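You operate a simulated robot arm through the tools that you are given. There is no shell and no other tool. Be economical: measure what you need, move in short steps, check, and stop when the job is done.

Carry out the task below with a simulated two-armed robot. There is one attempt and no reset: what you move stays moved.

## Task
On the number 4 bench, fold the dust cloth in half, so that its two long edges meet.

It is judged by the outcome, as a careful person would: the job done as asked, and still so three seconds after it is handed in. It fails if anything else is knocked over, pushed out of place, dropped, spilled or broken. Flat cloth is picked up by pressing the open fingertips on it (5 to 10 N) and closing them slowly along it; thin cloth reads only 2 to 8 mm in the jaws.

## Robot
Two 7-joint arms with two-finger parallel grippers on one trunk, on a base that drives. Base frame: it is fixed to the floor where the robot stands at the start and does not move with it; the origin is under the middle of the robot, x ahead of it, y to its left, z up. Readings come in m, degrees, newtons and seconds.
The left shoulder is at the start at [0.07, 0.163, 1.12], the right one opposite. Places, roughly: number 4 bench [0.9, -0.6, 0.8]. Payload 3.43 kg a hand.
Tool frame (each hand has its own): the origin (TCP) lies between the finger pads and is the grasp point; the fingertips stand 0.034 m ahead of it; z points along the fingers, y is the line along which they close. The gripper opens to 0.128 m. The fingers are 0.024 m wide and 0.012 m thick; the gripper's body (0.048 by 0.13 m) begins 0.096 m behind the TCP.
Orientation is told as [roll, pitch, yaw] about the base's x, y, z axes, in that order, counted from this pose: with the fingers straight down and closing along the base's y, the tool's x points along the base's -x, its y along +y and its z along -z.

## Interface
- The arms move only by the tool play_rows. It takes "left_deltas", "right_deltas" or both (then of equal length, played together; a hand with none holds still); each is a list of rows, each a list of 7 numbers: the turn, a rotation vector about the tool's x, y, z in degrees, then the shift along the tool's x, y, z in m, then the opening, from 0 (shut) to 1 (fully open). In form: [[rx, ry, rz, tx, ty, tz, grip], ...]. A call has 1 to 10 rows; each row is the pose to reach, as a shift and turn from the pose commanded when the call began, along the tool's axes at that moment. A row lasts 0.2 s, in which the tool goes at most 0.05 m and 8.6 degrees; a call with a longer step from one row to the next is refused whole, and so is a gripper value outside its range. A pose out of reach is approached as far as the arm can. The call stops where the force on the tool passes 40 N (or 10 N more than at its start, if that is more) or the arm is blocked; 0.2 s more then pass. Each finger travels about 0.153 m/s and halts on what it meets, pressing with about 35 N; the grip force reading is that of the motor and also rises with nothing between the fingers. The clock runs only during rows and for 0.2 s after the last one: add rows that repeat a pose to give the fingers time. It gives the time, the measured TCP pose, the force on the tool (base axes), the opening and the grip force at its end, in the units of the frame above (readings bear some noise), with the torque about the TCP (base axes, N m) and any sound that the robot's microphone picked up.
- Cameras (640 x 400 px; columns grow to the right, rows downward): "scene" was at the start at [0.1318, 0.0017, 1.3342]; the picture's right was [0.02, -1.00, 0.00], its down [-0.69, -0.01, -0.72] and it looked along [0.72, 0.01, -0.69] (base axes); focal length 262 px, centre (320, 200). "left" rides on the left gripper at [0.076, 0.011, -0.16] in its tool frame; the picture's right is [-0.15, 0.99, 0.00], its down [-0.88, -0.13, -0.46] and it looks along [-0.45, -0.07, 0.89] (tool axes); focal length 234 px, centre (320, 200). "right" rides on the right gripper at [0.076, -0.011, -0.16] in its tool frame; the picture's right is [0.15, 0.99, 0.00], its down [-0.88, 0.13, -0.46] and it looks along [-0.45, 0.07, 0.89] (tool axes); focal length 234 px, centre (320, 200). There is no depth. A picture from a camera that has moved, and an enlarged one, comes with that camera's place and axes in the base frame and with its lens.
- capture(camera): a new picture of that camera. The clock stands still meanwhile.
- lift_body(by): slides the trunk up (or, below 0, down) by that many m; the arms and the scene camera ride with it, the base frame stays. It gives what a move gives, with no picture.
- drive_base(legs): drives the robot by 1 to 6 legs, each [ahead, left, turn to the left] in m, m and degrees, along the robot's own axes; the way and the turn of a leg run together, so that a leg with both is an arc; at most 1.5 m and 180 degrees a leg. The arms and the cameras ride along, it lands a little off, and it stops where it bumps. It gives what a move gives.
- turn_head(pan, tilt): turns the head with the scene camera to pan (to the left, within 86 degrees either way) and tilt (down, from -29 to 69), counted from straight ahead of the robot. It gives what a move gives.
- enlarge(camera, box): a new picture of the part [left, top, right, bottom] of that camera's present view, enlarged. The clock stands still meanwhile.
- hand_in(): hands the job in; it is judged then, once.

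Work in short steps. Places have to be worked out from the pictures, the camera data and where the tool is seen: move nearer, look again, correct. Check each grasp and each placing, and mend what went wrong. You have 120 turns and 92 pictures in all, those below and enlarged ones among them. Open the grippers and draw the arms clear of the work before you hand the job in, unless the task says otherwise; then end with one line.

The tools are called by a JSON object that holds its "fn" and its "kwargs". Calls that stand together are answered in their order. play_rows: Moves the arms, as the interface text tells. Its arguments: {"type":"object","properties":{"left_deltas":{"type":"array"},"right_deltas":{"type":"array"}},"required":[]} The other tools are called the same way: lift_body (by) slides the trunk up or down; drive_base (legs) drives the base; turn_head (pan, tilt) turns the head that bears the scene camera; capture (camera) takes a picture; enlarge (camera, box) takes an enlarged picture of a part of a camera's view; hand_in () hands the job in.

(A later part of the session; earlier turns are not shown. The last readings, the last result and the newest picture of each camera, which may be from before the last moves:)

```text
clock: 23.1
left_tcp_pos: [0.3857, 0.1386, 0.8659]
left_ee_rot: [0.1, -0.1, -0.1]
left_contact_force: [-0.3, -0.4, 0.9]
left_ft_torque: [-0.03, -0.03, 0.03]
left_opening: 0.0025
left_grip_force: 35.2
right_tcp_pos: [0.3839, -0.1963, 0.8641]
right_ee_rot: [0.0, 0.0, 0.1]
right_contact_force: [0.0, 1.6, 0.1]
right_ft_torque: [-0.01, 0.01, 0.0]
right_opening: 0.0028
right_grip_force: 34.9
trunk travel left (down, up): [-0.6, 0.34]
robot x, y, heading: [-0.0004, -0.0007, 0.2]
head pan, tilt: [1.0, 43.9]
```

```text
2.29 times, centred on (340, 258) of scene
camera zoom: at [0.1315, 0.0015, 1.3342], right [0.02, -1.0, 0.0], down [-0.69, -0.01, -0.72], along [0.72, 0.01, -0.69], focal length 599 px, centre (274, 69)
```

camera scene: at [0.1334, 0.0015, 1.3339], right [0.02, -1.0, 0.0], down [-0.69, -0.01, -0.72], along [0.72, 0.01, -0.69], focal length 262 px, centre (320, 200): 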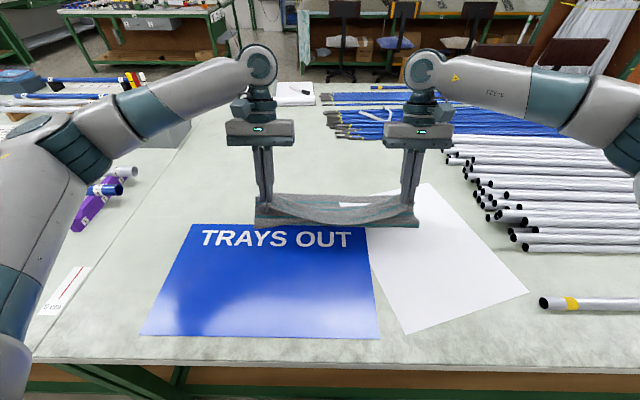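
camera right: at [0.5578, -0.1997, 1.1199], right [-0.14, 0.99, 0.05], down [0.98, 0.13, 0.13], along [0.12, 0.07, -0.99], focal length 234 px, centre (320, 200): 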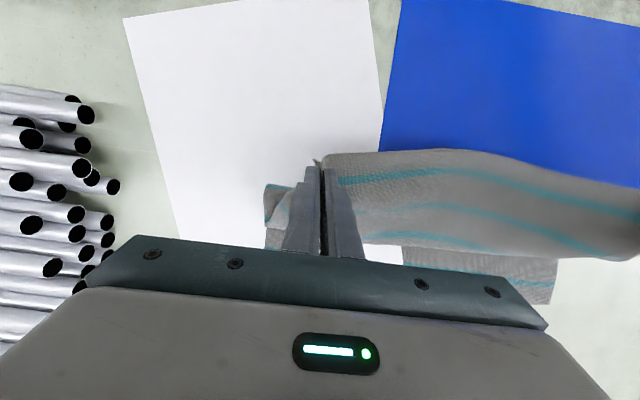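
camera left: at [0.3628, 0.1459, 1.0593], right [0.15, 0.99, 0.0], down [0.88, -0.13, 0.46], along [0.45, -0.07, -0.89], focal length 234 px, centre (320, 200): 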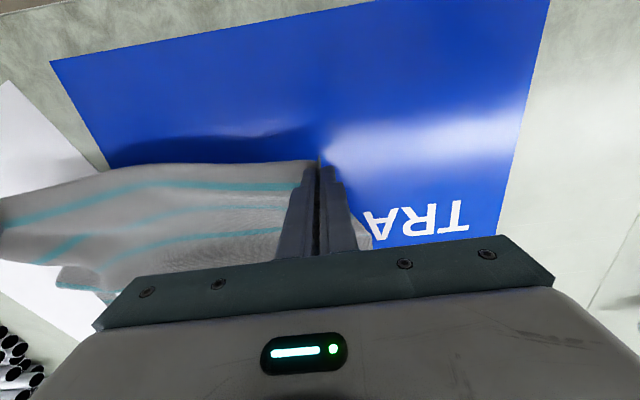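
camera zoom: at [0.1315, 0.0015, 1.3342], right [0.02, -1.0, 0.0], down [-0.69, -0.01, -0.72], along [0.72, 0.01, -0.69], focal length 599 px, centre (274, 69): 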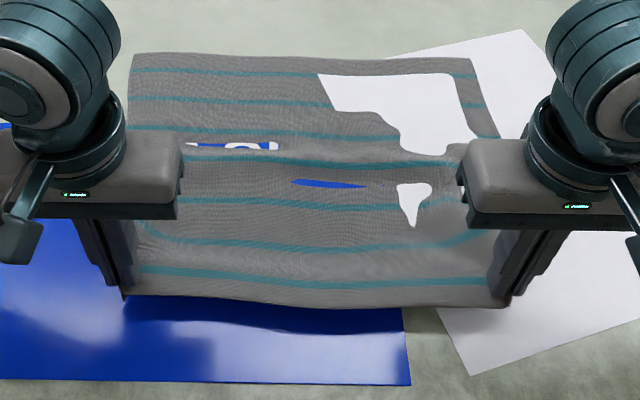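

Flat again, with the edges where they were. I repeat the carry along a tighter arc to x≈0.625, z≈0.905.

{"fn": "play_rows", "kwargs": {"left_deltas": [[0, 0, 0, -0.02, 0, -0.035, 0], [0, 0, 0, -0.05, 0, -0.06, 0], [0, 0, 0, -0.085, 0, -0.08, 0], [0, 0, 0, -0.12, 0, -0.09, 0], [0, 0, 0, -0.148, 0, -0.09, 0], [0, 0, 0, -0.185, 0, -0.085, 0], [0, 0, 0, -0.215, 0, -0.065, 0], [0, 0, 0, -0.24, 0, -0.04, 0]], "right_deltas": [[0, 0, 0, -0.02, 0, -0.035, 0], [0, 0, 0, -0.05, 0, -0.06, 0], [0, 0, 0, -0.085, 0, -0.08, 0], [0, 0, 0, -0.12, 0, -0.09, 0], [0, 0, 0, -0.148, 0, -0.09, 0], [0, 0, 0, -0.185, 0, -0.085, 0], [0, 0, 0, -0.215, 0, -0.065, 0], [0, 0, 0, -0.24, 0, -0.04, 0]]}}

{"fn": "enlarge", "kwargs": {"camera": "scene", "box": [200, 130, 480, 305]}}

{"fn": "capture", "kwargs": {"camera": "left"}}

```text
clock: 24.9
left_tcp_pos: [0.6252, 0.1383, 0.9032]
left_ee_rot: [0.0, 0.1, 0.2]
left_contact_force: [0.7, -1.3, 0.4]
left_ft_torque: [-0.03, 0.05, -0.01]
left_opening: 0.0023
left_grip_force: 35.0
right_tcp_pos: [0.6246, -0.1964, 0.9041]
right_ee_rot: [0.1, 0.2, 0.0]
right_contact_force: [0.1, 0.8, -0.2]
right_ft_torque: [0.06, 0.04, 0.01]
right_opening: 0.0025
right_grip_force: 34.8
trunk travel left (down, up): [-0.6, 0.34]
robot x, y, heading: [0.0004, -0.0, -0.0]
head pan, tilt: [1.0, 43.9]
```

```text
2.29 times, centred on (340, 218) of scene
camera zoom: at [0.1331, 0.0015, 1.334], right [0.02, -1.0, 0.0], down [-0.69, -0.01, -0.72], along [0.72, 0.01, -0.69], focal length 599 px, centre (274, 160)
```

zoom: 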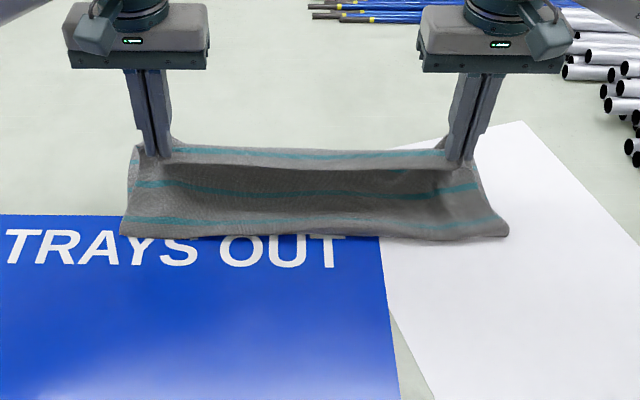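

```text
57 pictures are left
camera left: at [0.5498, 0.1511, 1.0618], right [0.15, 0.99, 0.0], down [0.88, -0.13, 0.45], along [0.45, -0.07, -0.89], focal length 234 px, centre (320, 200)
```

left: 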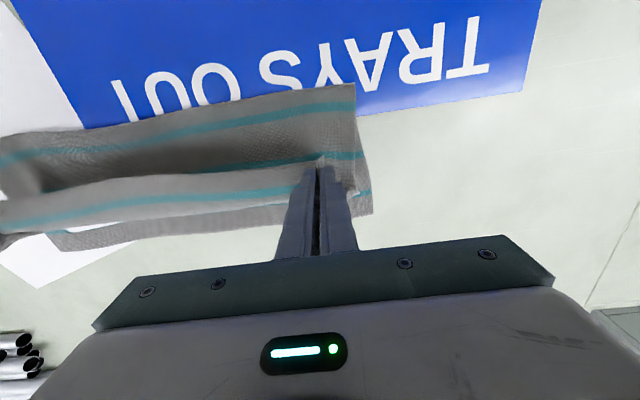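

Much better: the fold is at x≈0.56, the far lower edge still at 0.708. I lower towards x≈0.66, then extend to 0.69 just above the lower layer, with a 20° back tilt.

{"fn": "play_rows", "kwargs": {"left_deltas": [[0, 0, 0, -0.015, 0, 0.02, 0], [0, 5, 0, -0.028, 0, 0.034, 0], [0, 10, 0, -0.04, 0, 0.044, 0], [0, 15, 0, -0.052, 0, 0.05, 0], [0, 20, 0, -0.06, 0, 0.053, 0], [0, 20, 0, -0.06, 0, 0.053, 0]], "right_deltas": [[0, 0, 0, -0.015, 0, 0.02, 0], [0, 5, 0, -0.028, 0, 0.034, 0], [0, 10, 0, -0.04, 0, 0.044, 0], [0, 15, 0, -0.052, 0, 0.05, 0], [0, 20, 0, -0.06, 0, 0.053, 0], [0, 20, 0, -0.06, 0, 0.053, 0]]}}

{"fn": "enlarge", "kwargs": {"camera": "scene", "box": [200, 130, 480, 305]}}

{"fn": "capture", "kwargs": {"camera": "left"}}

{"fn": "capture", "kwargs": {"camera": "right"}}

```text
clock: 26.3
left_tcp_pos: [0.6852, 0.1382, 0.8501]
left_ee_rot: [0.0, 20.1, 0.0]
left_contact_force: [-0.1, -0.7, 0.0]
left_ft_torque: [0.0, -0.02, 0.04]
left_opening: 0.0025
left_grip_force: 34.9
right_tcp_pos: [0.6829, -0.194, 0.8515]
right_ee_rot: [0.1, 20.0, 0.0]
right_contact_force: [0.8, 0.7, 0.4]
right_ft_torque: [-0.02, -0.02, -0.03]
right_opening: 0.0026
right_grip_force: 34.8
trunk travel left (down, up): [-0.6, 0.34]
robot x, y, heading: [-0.001, -0.0018, -0.1]
head pan, tilt: [1.0, 43.9]
```

```text
2.29 times, centred on (340, 218) of scene
camera zoom: at [0.1308, 0.0015, 1.3343], right [0.02, -1.0, 0.0], down [-0.69, -0.01, -0.72], along [0.72, 0.01, -0.69], focal length 599 px, centre (274, 160)
```

zoom: 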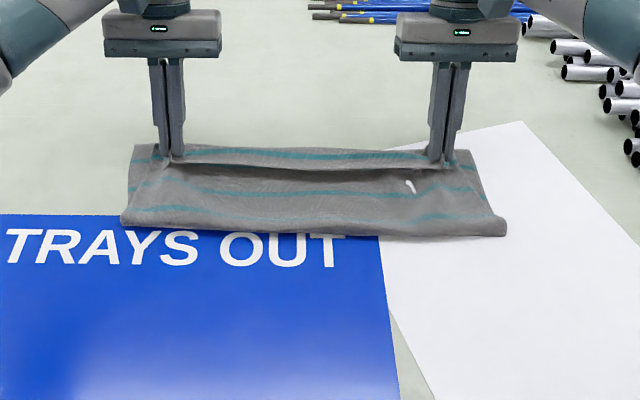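

```text
55 pictures are left
camera left: at [0.6681, 0.1504, 1.0257], right [0.14, 0.99, -0.05], down [0.98, -0.13, 0.13], along [0.12, -0.07, -0.99], focal length 234 px, centre (320, 200)
```

left: 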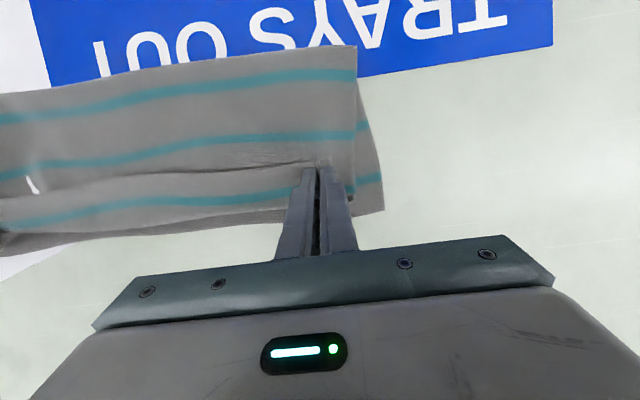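

```text
54 pictures are left
camera right: at [0.6648, -0.2058, 1.0262], right [-0.14, 0.99, 0.05], down [0.98, 0.13, 0.13], along [0.12, 0.07, -0.99], focal length 234 px, centre (320, 200)
```

right: 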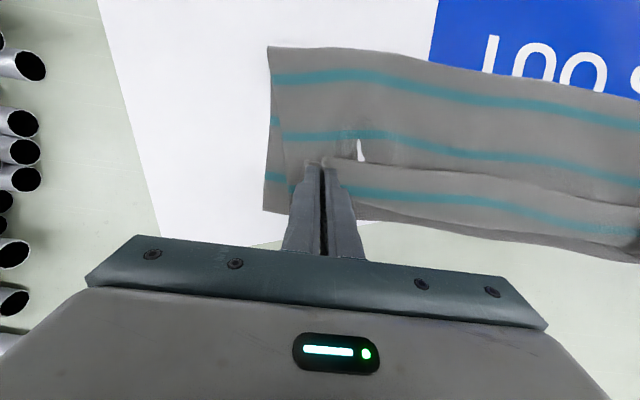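

The edge is nearly down, but the fold sits at x≈0.567 because ~3 cm of slack is tucked in the flap. I lift back to (0.50, z 0.92) to re-lay the lower layer before a shorter final placement at x≈0.635.

{"fn": "play_rows", "kwargs": {"left_deltas": [[0, -4, 0, 0.042, 0, -0.0273, 0], [0, -8, 0, 0.083, 0, -0.039, 0], [0, -12, 0, 0.124, 0, -0.035, 0], [0, -16, 0, 0.162, 0, -0.021, 0], [0, -20, 0, 0.198, 0, -0.0025, 0], [0, -20, 0, 0.198, 0, -0.0025, 0]], "right_deltas": [[0, -4, 0, 0.042, 0, -0.0273, 0], [0, -8, 0, 0.083, 0, -0.039, 0], [0, -12, 0, 0.124, 0, -0.035, 0], [0, -16, 0, 0.162, 0, -0.021, 0], [0, -20, 0, 0.198, 0, -0.0025, 0], [0, -20, 0, 0.198, 0, -0.0025, 0]]}}

{"fn": "enlarge", "kwargs": {"camera": "scene", "box": [200, 130, 480, 305]}}

```text
clock: 27.7
left_tcp_pos: [0.5009, 0.1401, 0.9205]
left_ee_rot: [0.1, 0.0, 0.0]
left_contact_force: [0.0, -0.2, -0.5]
left_ft_torque: [0.01, 0.05, -0.02]
left_opening: 0.003
left_grip_force: 35.1
right_tcp_pos: [0.498, -0.1951, 0.922]
right_ee_rot: [-0.1, 0.2, -0.1]
right_contact_force: [0.6, 0.7, 0.0]
right_ft_torque: [-0.01, 0.02, -0.03]
right_opening: 0.0028
right_grip_force: 35.3
trunk travel left (down, up): [-0.6, 0.34]
robot x, y, heading: [0.0023, -0.0003, -0.1]
head pan, tilt: [1.0, 43.9]
```

```text
2.29 times, centred on (340, 218) of scene
camera zoom: at [0.1326, 0.0016, 1.334], right [0.02, -1.0, 0.0], down [-0.69, -0.01, -0.72], along [0.72, 0.01, -0.69], focal length 599 px, centre (274, 160)
```

zoom: 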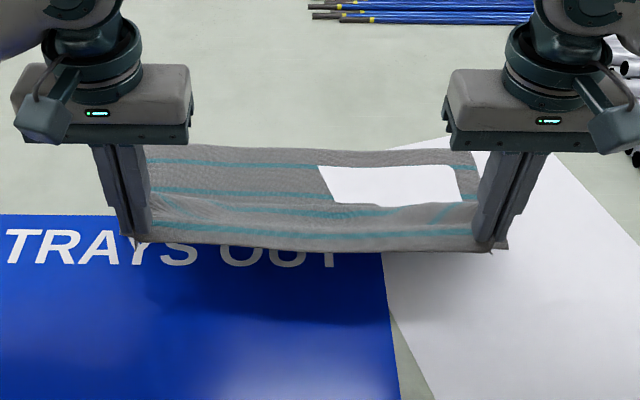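

I dip further back to x≈0.46 so the belly lies down past 0.535, then come forward low to x≈0.60 in the same move.

{"fn": "play_rows", "kwargs": {"left_deltas": [[0, 0, 0, 0.025, 0, 0.012, 0], [0, 0, 0, 0.045, 0, 0.025, 0], [0, 0, 0, 0.045, 0, 0.025, 0], [0, 0, 0, 0.02, 0, 0.01, 0], [0, 0, 0, -0.015, 0, 0.0, 0], [0, 0, 0, -0.045, 0, 0.0, 0], [0, 0, 0, -0.075, 0, 0.012, 0], [0, 0, 0, -0.1, 0, 0.03, 0], [0, 0, 0, -0.1, 0, 0.03, 0]], "right_deltas": [[0, 0, 0, 0.025, 0, 0.012, 0], [0, 0, 0, 0.045, 0, 0.025, 0], [0, 0, 0, 0.045, 0, 0.025, 0], [0, 0, 0, 0.02, 0, 0.01, 0], [0, 0, 0, -0.015, 0, 0.0, 0], [0, 0, 0, -0.045, 0, 0.0, 0], [0, 0, 0, -0.075, 0, 0.012, 0], [0, 0, 0, -0.1, 0, 0.03, 0], [0, 0, 0, -0.1, 0, 0.03, 0]]}}

{"fn": "enlarge", "kwargs": {"camera": "scene", "box": [200, 130, 480, 305]}}

{"fn": "capture", "kwargs": {"camera": "left"}}

{"fn": "capture", "kwargs": {"camera": "right"}}

```text
clock: 29.7
left_tcp_pos: [0.5996, 0.138, 0.8912]
left_ee_rot: [0.0, 0.0, 0.0]
left_contact_force: [-0.4, -1.6, -0.7]
left_ft_torque: [0.0, -0.02, -0.02]
left_opening: 0.0026
left_grip_force: 35.1
right_tcp_pos: [0.5966, -0.1949, 0.8928]
right_ee_rot: [0.0, -0.1, 0.1]
right_contact_force: [0.0, 0.1, -0.7]
right_ft_torque: [0.05, -0.03, -0.04]
right_opening: 0.0024
right_grip_force: 35.2
trunk travel left (down, up): [-0.6, 0.34]
robot x, y, heading: [-0.0014, -0.0003, -0.0]
head pan, tilt: [1.0, 43.9]
```

```text
2.29 times, centred on (340, 218) of scene
camera zoom: at [0.1303, 0.0015, 1.3343], right [0.02, -1.0, 0.0], down [-0.69, -0.01, -0.72], along [0.72, 0.01, -0.69], focal length 599 px, centre (274, 160)
```

zoom: 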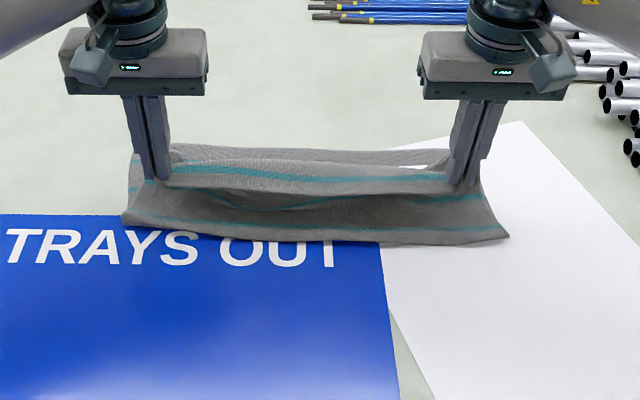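

```text
51 pictures are left
camera left: at [0.5238, 0.1509, 1.0502], right [0.15, 0.99, 0.0], down [0.88, -0.13, 0.46], along [0.45, -0.07, -0.89], focal length 234 px, centre (320, 200)
```

left: 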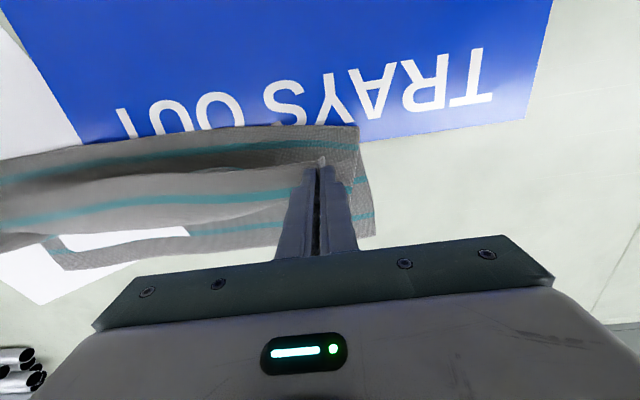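

```text
50 pictures are left
camera right: at [0.5201, -0.2057, 1.0514], right [-0.15, 0.99, 0.0], down [0.88, 0.13, 0.46], along [0.45, 0.07, -0.89], focal length 234 px, centre (320, 200)
```

right: 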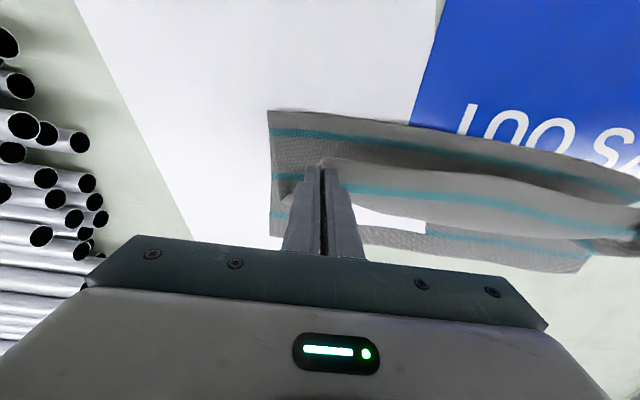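

The fold still sits at ~0.56–0.57 (should be ≈0.54), since the upright grip makes the cloth leave towards +x. Here there's reach to tilt the fingertips back 40°, so I do that while lowering a little.

{"fn": "play_rows", "kwargs": {"left_deltas": [[0, 8, 0, -0.002, 0, 0.0, 0], [0, 16, 0, -0.006, 0, 0.0, 0], [0, 24, 0, -0.01, 0, 0.004, 0], [0, 32, 0, -0.014, 0, 0.01, 0], [0, 40, 0, -0.018, 0, 0.016, 0], [0, 40, 0, -0.018, 0, 0.016, 0]], "right_deltas": [[0, 8, 0, -0.004, 0, 0.0, 0], [0, 16, 0, -0.008, 0, 0.0, 0], [0, 24, 0, -0.012, 0, 0.004, 0], [0, 32, 0, -0.016, 0, 0.01, 0], [0, 40, 0, -0.021, 0, 0.017, 0], [0, 40, 0, -0.021, 0, 0.017, 0]]}}

{"fn": "enlarge", "kwargs": {"camera": "scene", "box": [200, 130, 480, 305]}}

{"fn": "capture", "kwargs": {"camera": "left"}}

```text
clock: 31.1
left_tcp_pos: [0.6174, 0.1379, 0.8751]
left_ee_rot: [0.0, 40.1, 0.1]
left_contact_force: [0.4, -1.1, -0.2]
left_ft_torque: [0.04, -0.02, 0.04]
left_opening: 0.0024
left_grip_force: 35.1
right_tcp_pos: [0.6174, -0.1943, 0.8744]
right_ee_rot: [0.1, 40.0, 0.1]
right_contact_force: [-0.6, 0.3, 0.3]
right_ft_torque: [-0.02, -0.01, -0.01]
right_opening: 0.0023
right_grip_force: 34.7
trunk travel left (down, up): [-0.6, 0.34]
robot x, y, heading: [0.0025, 0.0027, -0.3]
head pan, tilt: [1.0, 43.9]
```

```text
2.29 times, centred on (340, 218) of scene
camera zoom: at [0.1304, 0.0015, 1.3343], right [0.02, -1.0, 0.0], down [-0.69, -0.01, -0.72], along [0.72, 0.01, -0.69], focal length 599 px, centre (274, 160)
```

zoom: 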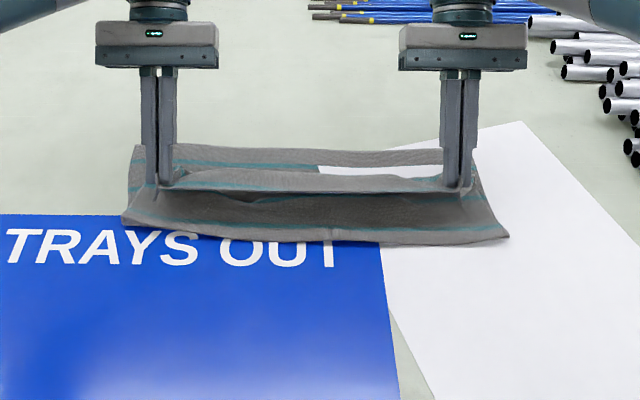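

```text
48 pictures are left
camera left: at [0.662, 0.1508, 1.045], right [0.11, 0.99, -0.09], down [0.97, -0.13, -0.22], along [-0.23, -0.07, -0.97], focal length 234 px, centre (320, 200)
```

left: 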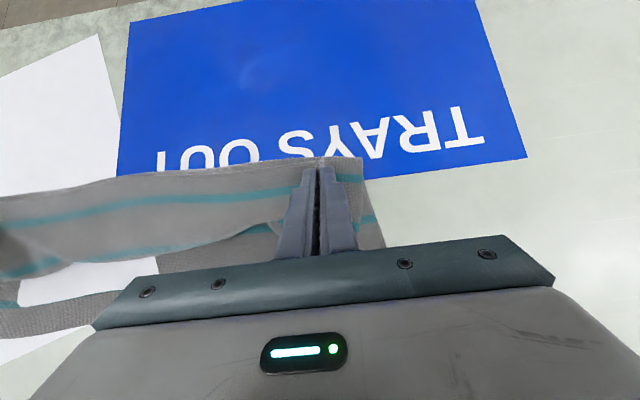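

Tilted, the cloth leaves the grip more cleanly. I go back once more to x≈0.45 with the tilt kept, so the belly lies down, then cross over the fold line higher so that the hanging part stays taut.

{"fn": "play_rows", "kwargs": {"left_deltas": [[0, 0, 0, 0.041, 0, -0.0022, 0], [0, 0, 0, 0.0749, 0, -0.0037, 0], [0, 0, 0, 0.0953, 0, 0.0265, 0], [0, 0, 0, 0.1157, 0, 0.0567, 0], [0, 0, 0, 0.1267, 0, 0.1011, 0], [0, 0, 0, 0.1267, 0, 0.1011, 0], [0, 0, 0, 0.1438, 0, 0.062, 0], [0, 0, 0, 0.1433, 0, 0.0159, 0], [0, 0, 0, 0.1294, 0, -0.0219, 0], [0, 0, 0, 0.0994, 0, -0.0485, 0]], "right_deltas": [[0, 0, 0, 0.041, 0, -0.0022, 0], [0, 0, 0, 0.0749, 0, -0.0037, 0], [0, 0, 0, 0.0953, 0, 0.0265, 0], [0, 0, 0, 0.1157, 0, 0.0567, 0], [0, 0, 0, 0.1267, 0, 0.1011, 0], [0, 0, 0, 0.1267, 0, 0.1011, 0], [0, 0, 0, 0.1438, 0, 0.062, 0], [0, 0, 0, 0.1433, 0, 0.0159, 0], [0, 0, 0, 0.1294, 0, -0.0219, 0], [0, 0, 0, 0.0994, 0, -0.0485, 0]]}}

{"fn": "enlarge", "kwargs": {"camera": "scene", "box": [200, 130, 480, 305]}}

{"fn": "capture", "kwargs": {"camera": "left"}}

```text
clock: 33.3
left_tcp_pos: [0.575, 0.139, 0.9748]
left_ee_rot: [-0.1, 40.2, 0.0]
left_contact_force: [0.6, -0.2, -0.1]
left_ft_torque: [0.02, 0.07, 0.06]
left_opening: 0.0024
left_grip_force: 35.6
right_tcp_pos: [0.5764, -0.1949, 0.9762]
right_ee_rot: [0.0, 40.1, 0.0]
right_contact_force: [0.3, 1.9, -1.1]
right_ft_torque: [0.0, 0.05, -0.03]
right_opening: 0.0024
right_grip_force: 34.7
trunk travel left (down, up): [-0.6, 0.34]
robot x, y, heading: [0.0007, -0.0027, 0.1]
head pan, tilt: [1.0, 43.9]
```

```text
2.29 times, centred on (340, 218) of scene
camera zoom: at [0.1334, 0.0019, 1.3338], right [0.02, -1.0, 0.0], down [-0.69, -0.01, -0.72], along [0.72, 0.01, -0.69], focal length 599 px, centre (274, 160)
```

zoom: 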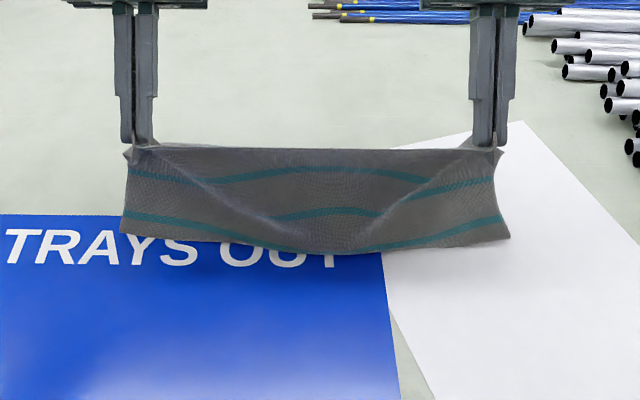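

```text
46 pictures are left
camera left: at [0.6189, 0.1518, 1.1455], right [0.11, 0.99, -0.1], down [0.97, -0.13, -0.22], along [-0.23, -0.07, -0.97], focal length 234 px, centre (320, 200)
```

left: 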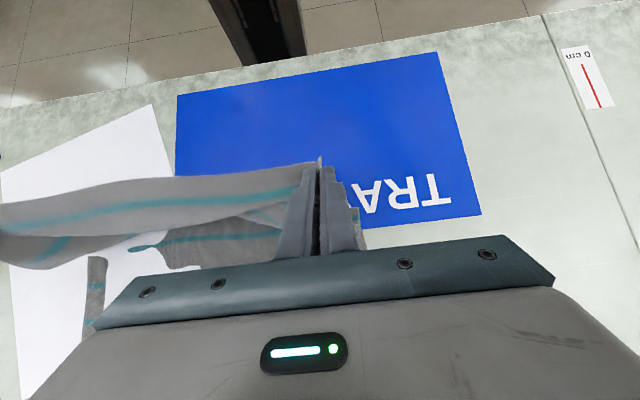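

Taut now: the fold is at x≈0.54 in the middle and 0.56 at the ends, bulging toward me. I descend forward to x≈0.64, z≈0.875.

{"fn": "play_rows", "kwargs": {"left_deltas": [[0, 0, 0, -0.031, 0, -0.001, 0], [0, 0, 0, -0.055, 0, 0.005, 0], [0, 0, 0, -0.078, 0, 0.016, 0], [0, 0, 0, -0.1, 0, 0.029, 0], [0, 0, 0, -0.112, 0, 0.033, 0], [0, 0, 0, -0.112, 0, 0.033, 0]], "right_deltas": [[0, 0, 0, -0.031, 0, -0.001, 0], [0, 0, 0, -0.055, 0, 0.005, 0], [0, 0, 0, -0.078, 0, 0.016, 0], [0, 0, 0, -0.1, 0, 0.029, 0], [0, 0, 0, -0.112, 0, 0.033, 0], [0, 0, 0, -0.112, 0, 0.033, 0]]}}

{"fn": "enlarge", "kwargs": {"camera": "scene", "box": [200, 130, 480, 305]}}

{"fn": "capture", "kwargs": {"camera": "left"}}

```text
clock: 34.7
left_tcp_pos: [0.6377, 0.1389, 0.8804]
left_ee_rot: [0.0, 40.0, 0.0]
left_contact_force: [0.7, 0.0, -0.5]
left_ft_torque: [0.01, 0.0, 0.02]
left_opening: 0.0025
left_grip_force: 35.2
right_tcp_pos: [0.6371, -0.1942, 0.8789]
right_ee_rot: [0.1, 40.1, 0.0]
right_contact_force: [0.0, 0.1, 0.2]
right_ft_torque: [0.0, -0.02, 0.0]
right_opening: 0.0027
right_grip_force: 35.5
trunk travel left (down, up): [-0.6, 0.34]
robot x, y, heading: [-0.0011, 0.0019, -0.1]
head pan, tilt: [1.0, 43.9]
```

```text
2.29 times, centred on (340, 218) of scene
camera zoom: at [0.1314, 0.0016, 1.3342], right [0.02, -1.0, 0.0], down [-0.69, -0.01, -0.72], along [0.72, 0.01, -0.69], focal length 599 px, centre (274, 160)
```

zoom: 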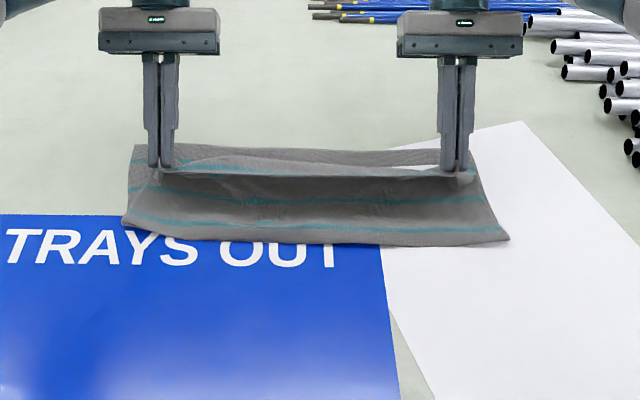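

```text
44 pictures are left
camera left: at [0.6822, 0.1508, 1.0496], right [0.11, 0.99, -0.09], down [0.97, -0.13, -0.22], along [-0.23, -0.07, -0.97], focal length 234 px, centre (320, 200)
```

left: 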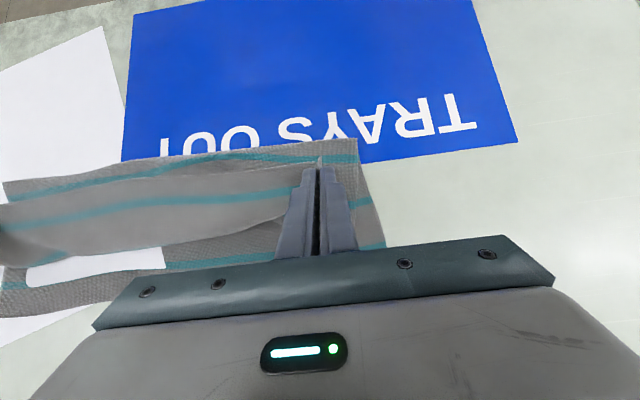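

The fold is nearly straight at ~0.56. I set the edge down at x≈0.687 with 20° tilt; residual slack I'll smooth back toward the fold afterwards.

{"fn": "play_rows", "kwargs": {"left_deltas": [[0, -5, 0, -0.015, 0, -0.002, 0], [0, -10, 0, -0.03, 0, -0.004, 0], [0, -15, 0, -0.045, 0, -0.006, 0], [0, -20, 0, -0.059, 0, -0.0075, 0], [0, -20, 0, -0.06, 0, -0.0055, 0]], "right_deltas": [[0, -5, 0, -0.015, 0, -0.002, 0], [0, -10, 0, -0.03, 0, -0.004, 0], [0, -15, 0, -0.045, 0, -0.006, 0], [0, -20, 0, -0.059, 0, -0.0075, 0], [0, -20, 0, -0.06, 0, -0.0055, 0]]}}

{"fn": "capture", "kwargs": {"camera": "left"}}

{"fn": "capture", "kwargs": {"camera": "right"}}

```text
clock: 35.9
left_tcp_pos: [0.6871, 0.1378, 0.8444]
left_ee_rot: [0.0, 20.1, 0.0]
left_contact_force: [0.7, -0.3, 0.7]
left_ft_torque: [0.03, 0.0, 0.0]
left_opening: 0.0024
left_grip_force: 35.0
right_tcp_pos: [0.6899, -0.1943, 0.844]
right_ee_rot: [0.0, 20.0, 0.0]
right_contact_force: [0.2, 0.7, 0.7]
right_ft_torque: [-0.02, 0.02, 0.0]
right_opening: 0.0023
right_grip_force: 34.9
trunk travel left (down, up): [-0.6, 0.34]
robot x, y, heading: [-0.0031, -0.0003, -0.0]
head pan, tilt: [1.0, 43.9]
```

```text
43 pictures are left
camera left: at [0.6699, 0.15, 1.0194], right [0.14, 0.99, -0.05], down [0.98, -0.13, 0.13], along [0.12, -0.07, -0.99], focal length 234 px, centre (320, 200)
```

left: 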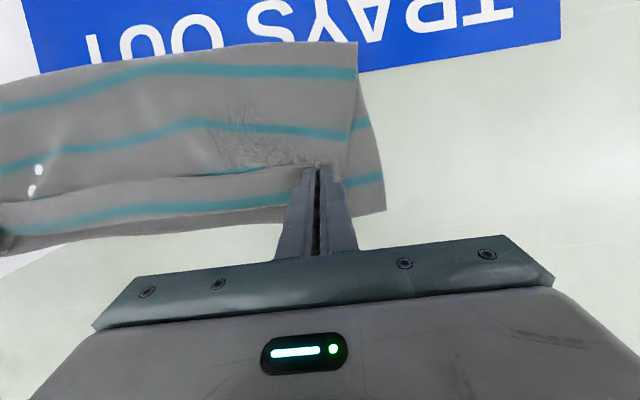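

```text
42 pictures are left
camera right: at [0.6714, -0.2055, 1.0192], right [-0.14, 0.99, 0.05], down [0.98, 0.13, 0.13], along [0.12, 0.07, -0.99], focal length 234 px, centre (320, 200)
```

right: 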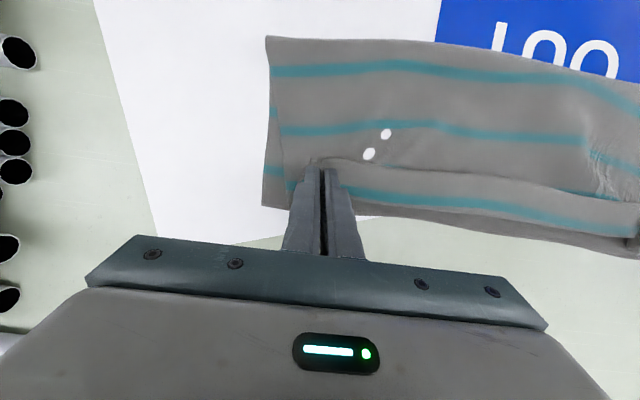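

The far band of the top layer is doubled back under the grip, so unfolding it would overshoot by ~3 cm. I move the hands 3 cm back, slightly raised, to see whether the fold rolls back toward me.

{"fn": "play_rows", "kwargs": {"left_deltas": [[0, 0, 0, 0.01, 0, -0.005, 0], [0, 0, 0, 0.022, 0, -0.001, 0], [0, 0, 0, 0.033, 0, 0.003, 0], [0, 0, 0, 0.033, 0, 0.003, 0]], "right_deltas": [[0, 0, 0, 0.01, 0, -0.005, 0], [0, 0, 0, 0.022, 0, -0.001, 0], [0, 0, 0, 0.033, 0, 0.003, 0], [0, 0, 0, 0.033, 0, 0.003, 0]]}}

{"fn": "enlarge", "kwargs": {"camera": "scene", "box": [200, 130, 480, 305]}}

{"fn": "capture", "kwargs": {"camera": "left"}}

```text
clock: 36.9
left_tcp_pos: [0.6543, 0.1371, 0.8519]
left_ee_rot: [0.0, 20.1, 0.0]
left_contact_force: [-0.4, 0.9, -0.4]
left_ft_torque: [0.03, 0.02, -0.02]
left_opening: 0.0027
left_grip_force: 35.0
right_tcp_pos: [0.6571, -0.194, 0.8507]
right_ee_rot: [0.0, 20.0, -0.1]
right_contact_force: [0.0, -0.5, 0.1]
right_ft_torque: [0.02, 0.03, -0.02]
right_opening: 0.0025
right_grip_force: 35.2
trunk travel left (down, up): [-0.6, 0.34]
robot x, y, heading: [-0.0014, -0.0003, -0.2]
head pan, tilt: [1.0, 43.9]
```

```text
2.29 times, centred on (340, 218) of scene
camera zoom: at [0.1317, 0.0016, 1.3341], right [0.02, -1.0, 0.0], down [-0.69, -0.01, -0.72], along [0.72, 0.01, -0.69], focal length 599 px, centre (274, 160)
```

zoom: 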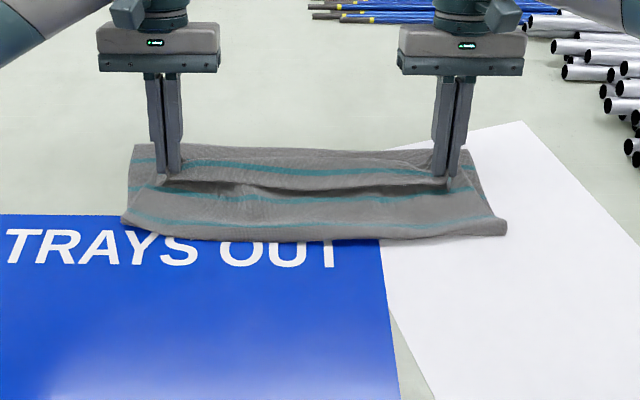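

```text
40 pictures are left
camera left: at [0.638, 0.1494, 1.027], right [0.14, 0.99, -0.05], down [0.98, -0.13, 0.13], along [0.12, -0.07, -0.99], focal length 234 px, centre (320, 200)
```

left: 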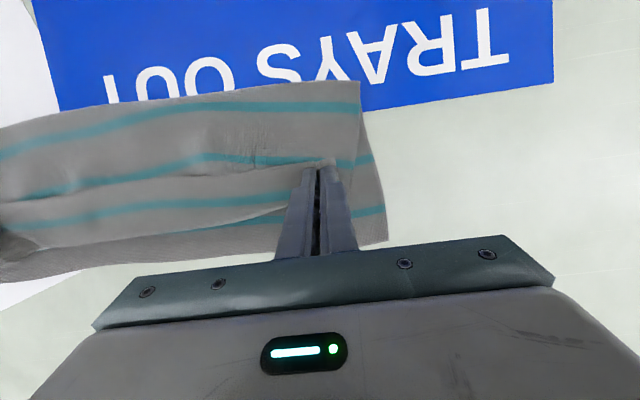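

The fold won't roll by pushing. Better plan: let go so the edge flips forward past the far edge, then regrasp it with the edge facing away, so it can be laid back accurately. I open slightly and draw up along the fingers.

{"fn": "play_rows", "kwargs": {"left_deltas": [[0, 0, 0, 0, 0, 0, 0.12], [0, 0, 0, 0, 0, 0, 0.2], [0, 0, 0, 0, 0, -0.03, 0.2], [0, 0, 0, 0, 0, -0.07, 0.2], [0, 0, 0, 0, 0, -0.1, 0.2]], "right_deltas": [[0, 0, 0, 0, 0, 0, 0.12], [0, 0, 0, 0, 0, 0, 0.2], [0, 0, 0, 0, 0, -0.03, 0.2], [0, 0, 0, 0, 0, -0.07, 0.2], [0, 0, 0, 0, 0, -0.1, 0.2]]}}

{"fn": "enlarge", "kwargs": {"camera": "scene", "box": [200, 130, 480, 305]}}

{"fn": "capture", "kwargs": {"camera": "left"}}

```text
clock: 38.1
left_tcp_pos: [0.6895, 0.1354, 0.9474]
left_ee_rot: [0.0, 20.0, 0.1]
left_contact_force: [-1.1, -0.5, -0.2]
left_ft_torque: [0.0, 0.0, 0.0]
left_opening: 0.0254
left_grip_force: 0.0
right_tcp_pos: [0.6898, -0.1961, 0.9468]
right_ee_rot: [0.1, 20.0, -0.1]
right_contact_force: [0.1, -0.1, 0.7]
right_ft_torque: [0.02, 0.02, -0.05]
right_opening: 0.0254
right_grip_force: 0.0
trunk travel left (down, up): [-0.6, 0.34]
robot x, y, heading: [-0.0007, -0.0002, 0.1]
head pan, tilt: [1.0, 43.9]
```

```text
2.29 times, centred on (340, 218) of scene
camera zoom: at [0.1307, 0.0015, 1.3341], right [0.02, -1.0, 0.0], down [-0.69, -0.01, -0.72], along [0.72, 0.01, -0.69], focal length 599 px, centre (274, 160)
```

zoom: 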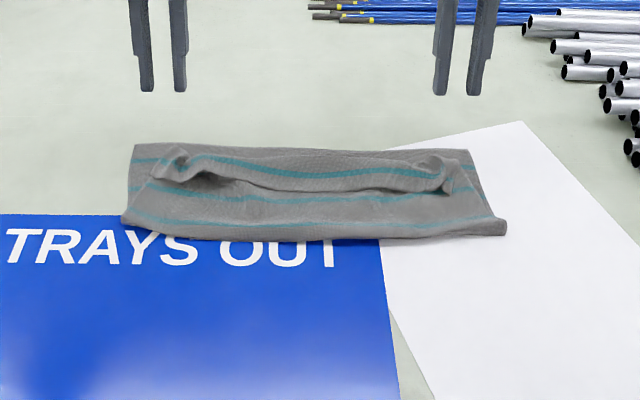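

```text
38 pictures are left
camera left: at [0.6736, 0.1489, 1.122], right [0.14, 0.99, -0.05], down [0.98, -0.13, 0.13], along [0.12, -0.07, -0.99], focal length 234 px, centre (320, 200)
```

left: 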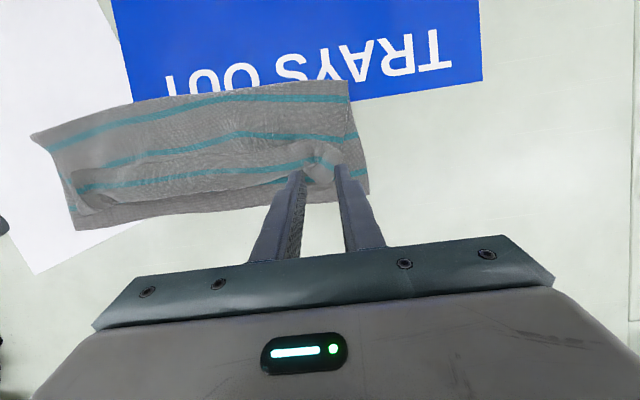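

The doubled-back edge stayed put with its two puckers still between the fingers. I go straight back down, regrasp the puckers, and will then pull forward until the top layer is taut so the flap opens out.

{"fn": "play_rows", "kwargs": {"left_deltas": [[0, 0, 0, 0, 0, 0.04, 0.2], [0, 0, 0, 0, 0, 0.08, 0.2], [0, 0, 0, 0, 0, 0.102, 0.2], [0, 0, 0, 0, 0, 0.102, 0.16], [0, 0, 0, 0, 0, 0.102, 0.12], [0, 0, 0, 0, 0, 0.102, 0.08], [0, 0, 0, 0, 0, 0.102, 0.04], [0, 0, 0, 0, 0, 0.102, 0], [0, 0, 0, 0, 0, 0.102, 0]], "right_deltas": [[0, 0, 0, 0, 0, 0.04, 0.2], [0, 0, 0, 0, 0, 0.08, 0.2], [0, 0, 0, 0, 0, 0.102, 0.2], [0, 0, 0, 0, 0, 0.102, 0.16], [0, 0, 0, 0, 0, 0.102, 0.12], [0, 0, 0, 0, 0, 0.102, 0.08], [0, 0, 0, 0, 0, 0.102, 0.04], [0, 0, 0, 0, 0, 0.102, 0], [0, 0, 0, 0, 0, 0.102, 0]]}}

{"fn": "capture", "kwargs": {"camera": "left"}}

```text
clock: 40.1
left_tcp_pos: [0.6528, 0.1362, 0.8507]
left_ee_rot: [0.0, 20.0, 0.0]
left_contact_force: [0.0, 0.3, 0.2]
left_ft_torque: [-0.02, 0.04, 0.02]
left_opening: 0.0023
left_grip_force: 35.2
right_tcp_pos: [0.6551, -0.1953, 0.8514]
right_ee_rot: [0.0, 20.0, 0.0]
right_contact_force: [0.5, -0.2, 0.2]
right_ft_torque: [0.0, 0.02, 0.0]
right_opening: 0.0022
right_grip_force: 34.9
trunk travel left (down, up): [-0.6, 0.34]
robot x, y, heading: [0.0008, -0.0002, 0.1]
head pan, tilt: [1.0, 43.9]
```

```text
37 pictures are left
camera left: at [0.6367, 0.1491, 1.0252], right [0.14, 0.99, -0.05], down [0.98, -0.13, 0.13], along [0.12, -0.07, -0.99], focal length 234 px, centre (320, 200)
```

left: 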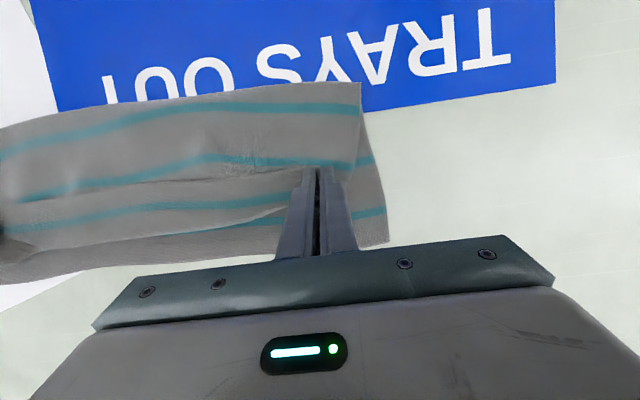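

Regrasped (2.3 mm). I lift slightly and pull forward to x≈0.735 with the fingers upright.

{"fn": "play_rows", "kwargs": {"left_deltas": [[0, -5, 0, 0.001, 0, -0.0316, 0], [0, -12, 0, -0.032, 0, -0.0436, 0], [0, -20, 0, -0.0685, 0, -0.0515, 0], [0, -20, 0, -0.0685, 0, -0.0515, 0]], "right_deltas": [[0, -5, 0, 0.001, 0, -0.0316, 0], [0, -12, 0, -0.032, 0, -0.0436, 0], [0, -20, 0, -0.0685, 0, -0.0515, 0], [0, -20, 0, -0.0685, 0, -0.0515, 0]]}}

{"fn": "enlarge", "kwargs": {"camera": "scene", "box": [200, 130, 480, 305]}}

{"fn": "capture", "kwargs": {"camera": "left"}}

```text
clock: 41.1
left_tcp_pos: [0.7361, 0.136, 0.8755]
left_ee_rot: [0.0, -0.1, 0.0]
left_contact_force: [0.0, -0.1, -0.2]
left_ft_torque: [0.02, -0.02, 0.01]
left_opening: 0.0023
left_grip_force: 34.9
right_tcp_pos: [0.7378, -0.1945, 0.8772]
right_ee_rot: [0.0, -0.1, 0.0]
right_contact_force: [-0.1, 0.0, 0.3]
right_ft_torque: [-0.01, 0.02, -0.05]
right_opening: 0.0021
right_grip_force: 35.0
trunk travel left (down, up): [-0.6, 0.34]
robot x, y, heading: [-0.0019, 0.0012, 0.2]
head pan, tilt: [1.0, 43.9]
```

```text
2.29 times, centred on (340, 218) of scene
camera zoom: at [0.131, 0.0015, 1.3343], right [0.02, -1.0, 0.0], down [-0.69, -0.01, -0.72], along [0.72, 0.01, -0.69], focal length 599 px, centre (274, 160)
```

zoom: 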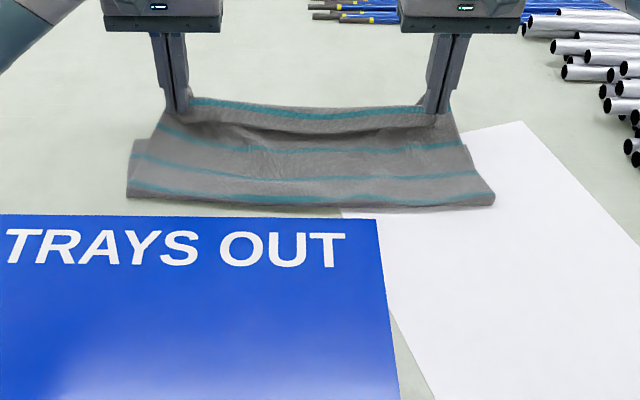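

```text
35 pictures are left
camera left: at [0.6598, 0.1483, 1.0339], right [0.15, 0.99, 0.0], down [0.88, -0.13, 0.46], along [0.45, -0.07, -0.89], focal length 234 px, centre (320, 200)
```

left: 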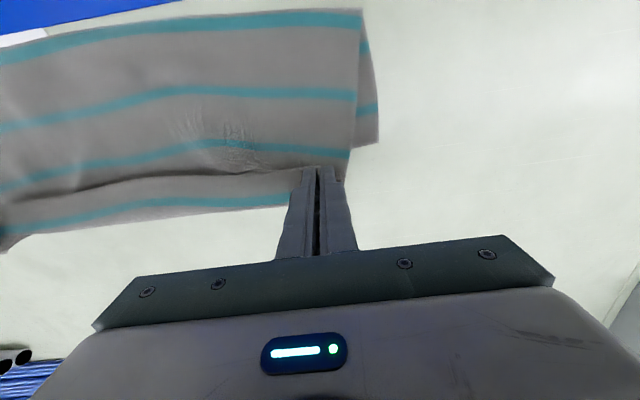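

The fold simply rolls forward with the hands, so the position is free to reset. New plan: lay it back, cross over taut with the fingertips tilted back, then let go from ~10 cm so the sheet swings down forward flat. First I go back to x≈0.456.

{"fn": "play_rows", "kwargs": {"left_deltas": [[0, 5, 0, 0.04, 0, -0.025, 0], [0, 10, 0, 0.08, 0, -0.05, 0], [0, 15, 0, 0.12, 0, -0.065, 0], [0, 20, 0, 0.16, 0, -0.07, 0], [0, 25, 0, 0.2, 0, -0.06, 0], [0, 30, 0, 0.235, 0, -0.045, 0], [0, 35, 0, 0.265, 0, -0.02, 0], [0, 40, 0, 0.28, 0, 0, 0], [0, 40, 0, 0.3, 0, 0, 0], [0, 40, 0, 0.3, 0, 0, 0]], "right_deltas": [[0, 5, 0, 0.04, 0, -0.025, 0], [0, 10, 0, 0.08, 0, -0.05, 0], [0, 15, 0, 0.12, 0, -0.065, 0], [0, 20, 0, 0.16, 0, -0.07, 0], [0, 25, 0, 0.2, 0, -0.06, 0], [0, 30, 0, 0.235, 0, -0.045, 0], [0, 35, 0, 0.265, 0, -0.02, 0], [0, 40, 0, 0.28, 0, 0, 0], [0, 40, 0, 0.3, 0, 0, 0], [0, 40, 0, 0.3, 0, 0, 0]]}}

{"fn": "enlarge", "kwargs": {"camera": "scene", "box": [200, 150, 480, 325]}}

```text
clock: 43.3
left_tcp_pos: [0.4373, 0.1365, 0.8757]
left_ee_rot: [0.0, 40.1, -0.1]
left_contact_force: [-0.3, 0.2, -0.8]
left_ft_torque: [-0.02, 0.02, 0.01]
left_opening: 0.0021
left_grip_force: 35.1
right_tcp_pos: [0.4387, -0.1912, 0.8761]
right_ee_rot: [0.0, 40.1, 0.0]
right_contact_force: [-0.5, 0.8, 0.7]
right_ft_torque: [-0.01, 0.02, 0.0]
right_opening: 0.0022
right_grip_force: 35.0
trunk travel left (down, up): [-0.6, 0.34]
robot x, y, heading: [-0.0018, 0.0007, 0.1]
head pan, tilt: [1.0, 43.9]
```

```text
2.29 times, centred on (340, 238) of scene
camera zoom: at [0.1325, 0.0015, 1.334], right [0.02, -1.0, 0.0], down [-0.69, -0.01, -0.72], along [0.72, 0.01, -0.69], focal length 599 px, centre (274, 114)
```

zoom: 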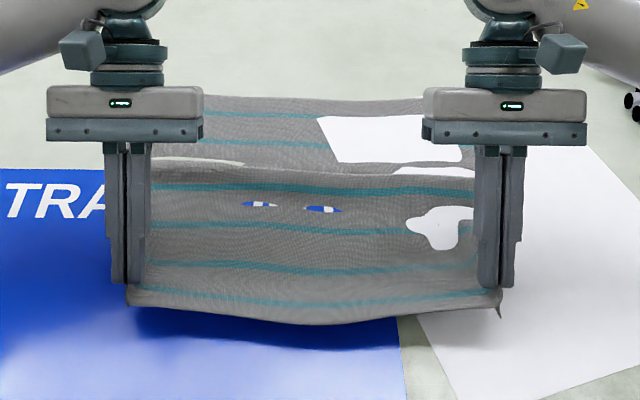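

The cloth is laid back with its far edge unmoved. I dip back a touch more, then cross on a taut arc to tip ≈(0.64, z 0.91).

{"fn": "play_rows", "kwargs": {"left_deltas": [[0, 0, 0, 0.016, 0, 0.0199, 0], [0, 0, 0, 0.0179, 0, 0.0254, 0], [0, 0, 0, 0.0302, 0, -0.0204, 0], [0, 0, 0, 0.0297, 0, -0.0665, 0], [0, 0, 0, 0.0158, 0, -0.1043, 0], [0, 0, 0, -0.0046, 0, -0.1345, 0], [0, 0, 0, -0.0315, 0, -0.157, 0], [0, 0, 0, -0.0653, 0, -0.1789, 0], [0, 0, 0, -0.1018, 0, -0.1899, 0], [0, 0, 0, -0.1325, 0, -0.1922, 0]], "right_deltas": [[0, 0, 0, 0.016, 0, 0.0199, 0], [0, 0, 0, 0.0179, 0, 0.0254, 0], [0, 0, 0, 0.0302, 0, -0.0204, 0], [0, 0, 0, 0.0297, 0, -0.0665, 0], [0, 0, 0, 0.0158, 0, -0.1043, 0], [0, 0, 0, -0.0046, 0, -0.1345, 0], [0, 0, 0, -0.0315, 0, -0.157, 0], [0, 0, 0, -0.0653, 0, -0.1789, 0], [0, 0, 0, -0.1018, 0, -0.1899, 0], [0, 0, 0, -0.1325, 0, -0.1922, 0]]}}

{"fn": "enlarge", "kwargs": {"camera": "scene", "box": [200, 130, 480, 305]}}

{"fn": "capture", "kwargs": {"camera": "left"}}

```text
clock: 45.5
left_tcp_pos: [0.6626, 0.1347, 0.9378]
left_ee_rot: [-0.1, 40.1, -0.1]
left_contact_force: [-0.1, -0.5, -0.8]
left_ft_torque: [0.0, -0.01, 0.01]
left_opening: 0.002
left_grip_force: 34.9
right_tcp_pos: [0.6628, -0.196, 0.9364]
right_ee_rot: [0.1, 40.0, 0.0]
right_contact_force: [0.1, -0.3, -0.4]
right_ft_torque: [0.02, 0.03, -0.02]
right_opening: 0.0022
right_grip_force: 35.0
trunk travel left (down, up): [-0.6, 0.34]
robot x, y, heading: [-0.0047, 0.0013, 0.1]
head pan, tilt: [1.0, 43.9]
```

```text
2.29 times, centred on (340, 218) of scene
camera zoom: at [0.133, 0.001, 1.3341], right [0.02, -1.0, 0.0], down [-0.69, -0.01, -0.72], along [0.72, 0.01, -0.69], focal length 599 px, centre (274, 160)
```

zoom: 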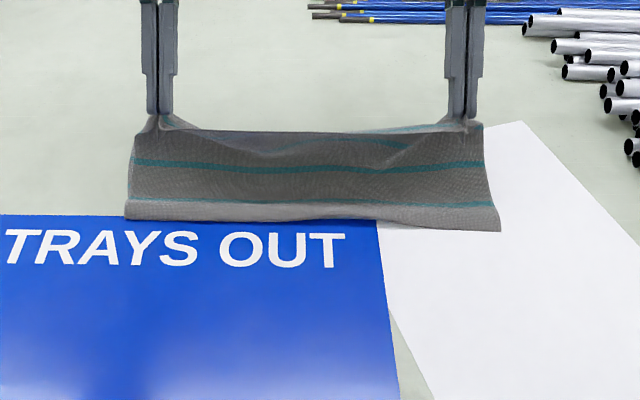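

```text
32 pictures are left
camera left: at [0.7069, 0.1479, 1.1077], right [0.11, 0.99, -0.1], down [0.97, -0.13, -0.22], along [-0.23, -0.07, -0.97], focal length 234 px, centre (320, 200)
```

left: 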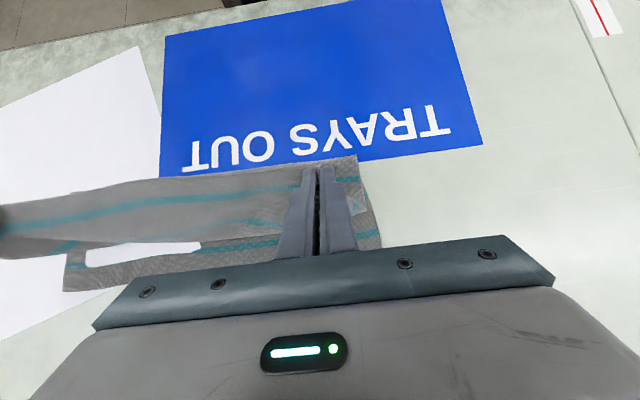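

The taut sheet lifts a bit of the lower half (fold ≈0.585). I ease back 3 cm and then let go there, withdrawing up and forward so the edge falls forward; I'll then regrasp the edge from its proper side.

{"fn": "play_rows", "kwargs": {"left_deltas": [[0, 0, 0, 0.02, 0, 0.015, 0], [0, 0, 0, 0.02, 0, 0.03, 0], [0, 0, 0, 0.02, 0, 0.03, 0.15], [0, 0, 0, 0.02, 0, 0.0, 0.25], [0, 0, 0, 0.02, 0, -0.045, 0.25], [0, 0, 0, 0.02, 0, -0.06, 0.25], [0, 0, 0, 0.02, 0, -0.06, 0.25]], "right_deltas": [[0, 0, 0, 0.02, 0, 0.015, 0], [0, 0, 0, 0.02, 0, 0.03, 0], [0, 0, 0, 0.02, 0, 0.03, 0.15], [0, 0, 0, 0.02, 0, 0.0, 0.25], [0, 0, 0, 0.02, 0, -0.045, 0.25], [0, 0, 0, 0.02, 0, -0.06, 0.25], [0, 0, 0, 0.02, 0, -0.06, 0.25]]}}

{"fn": "enlarge", "kwargs": {"camera": "scene", "box": [200, 130, 480, 305]}}

{"fn": "capture", "kwargs": {"camera": "left"}}

```text
clock: 47.1
left_tcp_pos: [0.6575, 0.1377, 0.991]
left_ee_rot: [0.0, 39.8, 0.0]
left_contact_force: [-0.3, -0.8, 0.3]
left_ft_torque: [0.0, -0.01, -0.03]
left_opening: 0.0321
left_grip_force: 0.1
left hand out of reach, approached as far as the arm can: row 5, 6, 7
right_tcp_pos: [0.6632, -0.195, 0.986]
right_ee_rot: [0.1, 39.8, 0.0]
right_contact_force: [-1.0, -0.2, -0.4]
right_ft_torque: [-0.01, 0.01, -0.01]
right_opening: 0.0319
right_grip_force: 0.0
right hand out of reach, approached as far as the arm can: row 5, 6, 7
trunk travel left (down, up): [-0.6, 0.34]
robot x, y, heading: [-0.0016, 0.0005, -0.2]
head pan, tilt: [1.0, 43.9]
```

```text
2.29 times, centred on (340, 218) of scene
camera zoom: at [0.1305, 0.0012, 1.3343], right [0.02, -1.0, 0.0], down [-0.69, -0.01, -0.72], along [0.72, 0.01, -0.69], focal length 599 px, centre (274, 160)
```

zoom: 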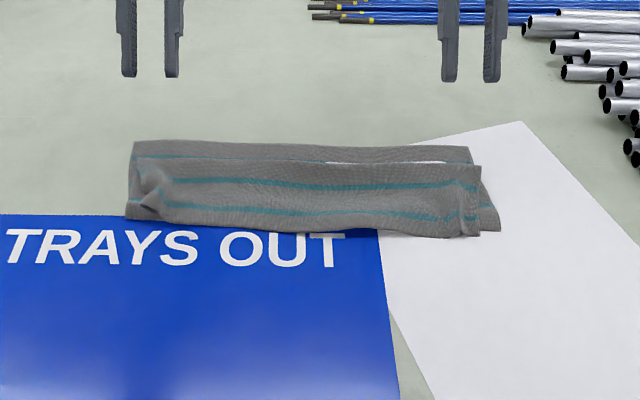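

```text
30 pictures are left
camera left: at [0.7029, 0.1507, 1.161], right [0.11, 0.99, -0.09], down [0.97, -0.13, -0.21], along [-0.22, -0.07, -0.97], focal length 234 px, centre (320, 200)
```

left: 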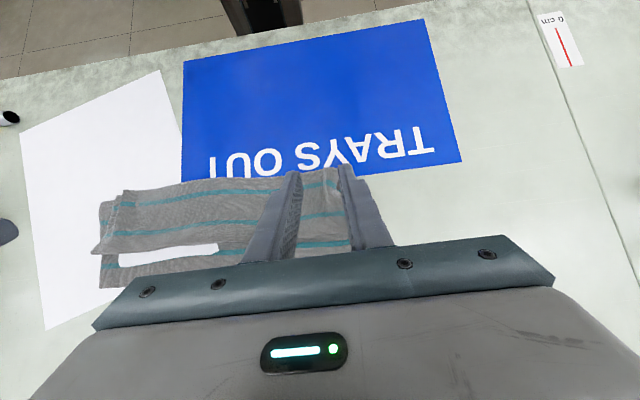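

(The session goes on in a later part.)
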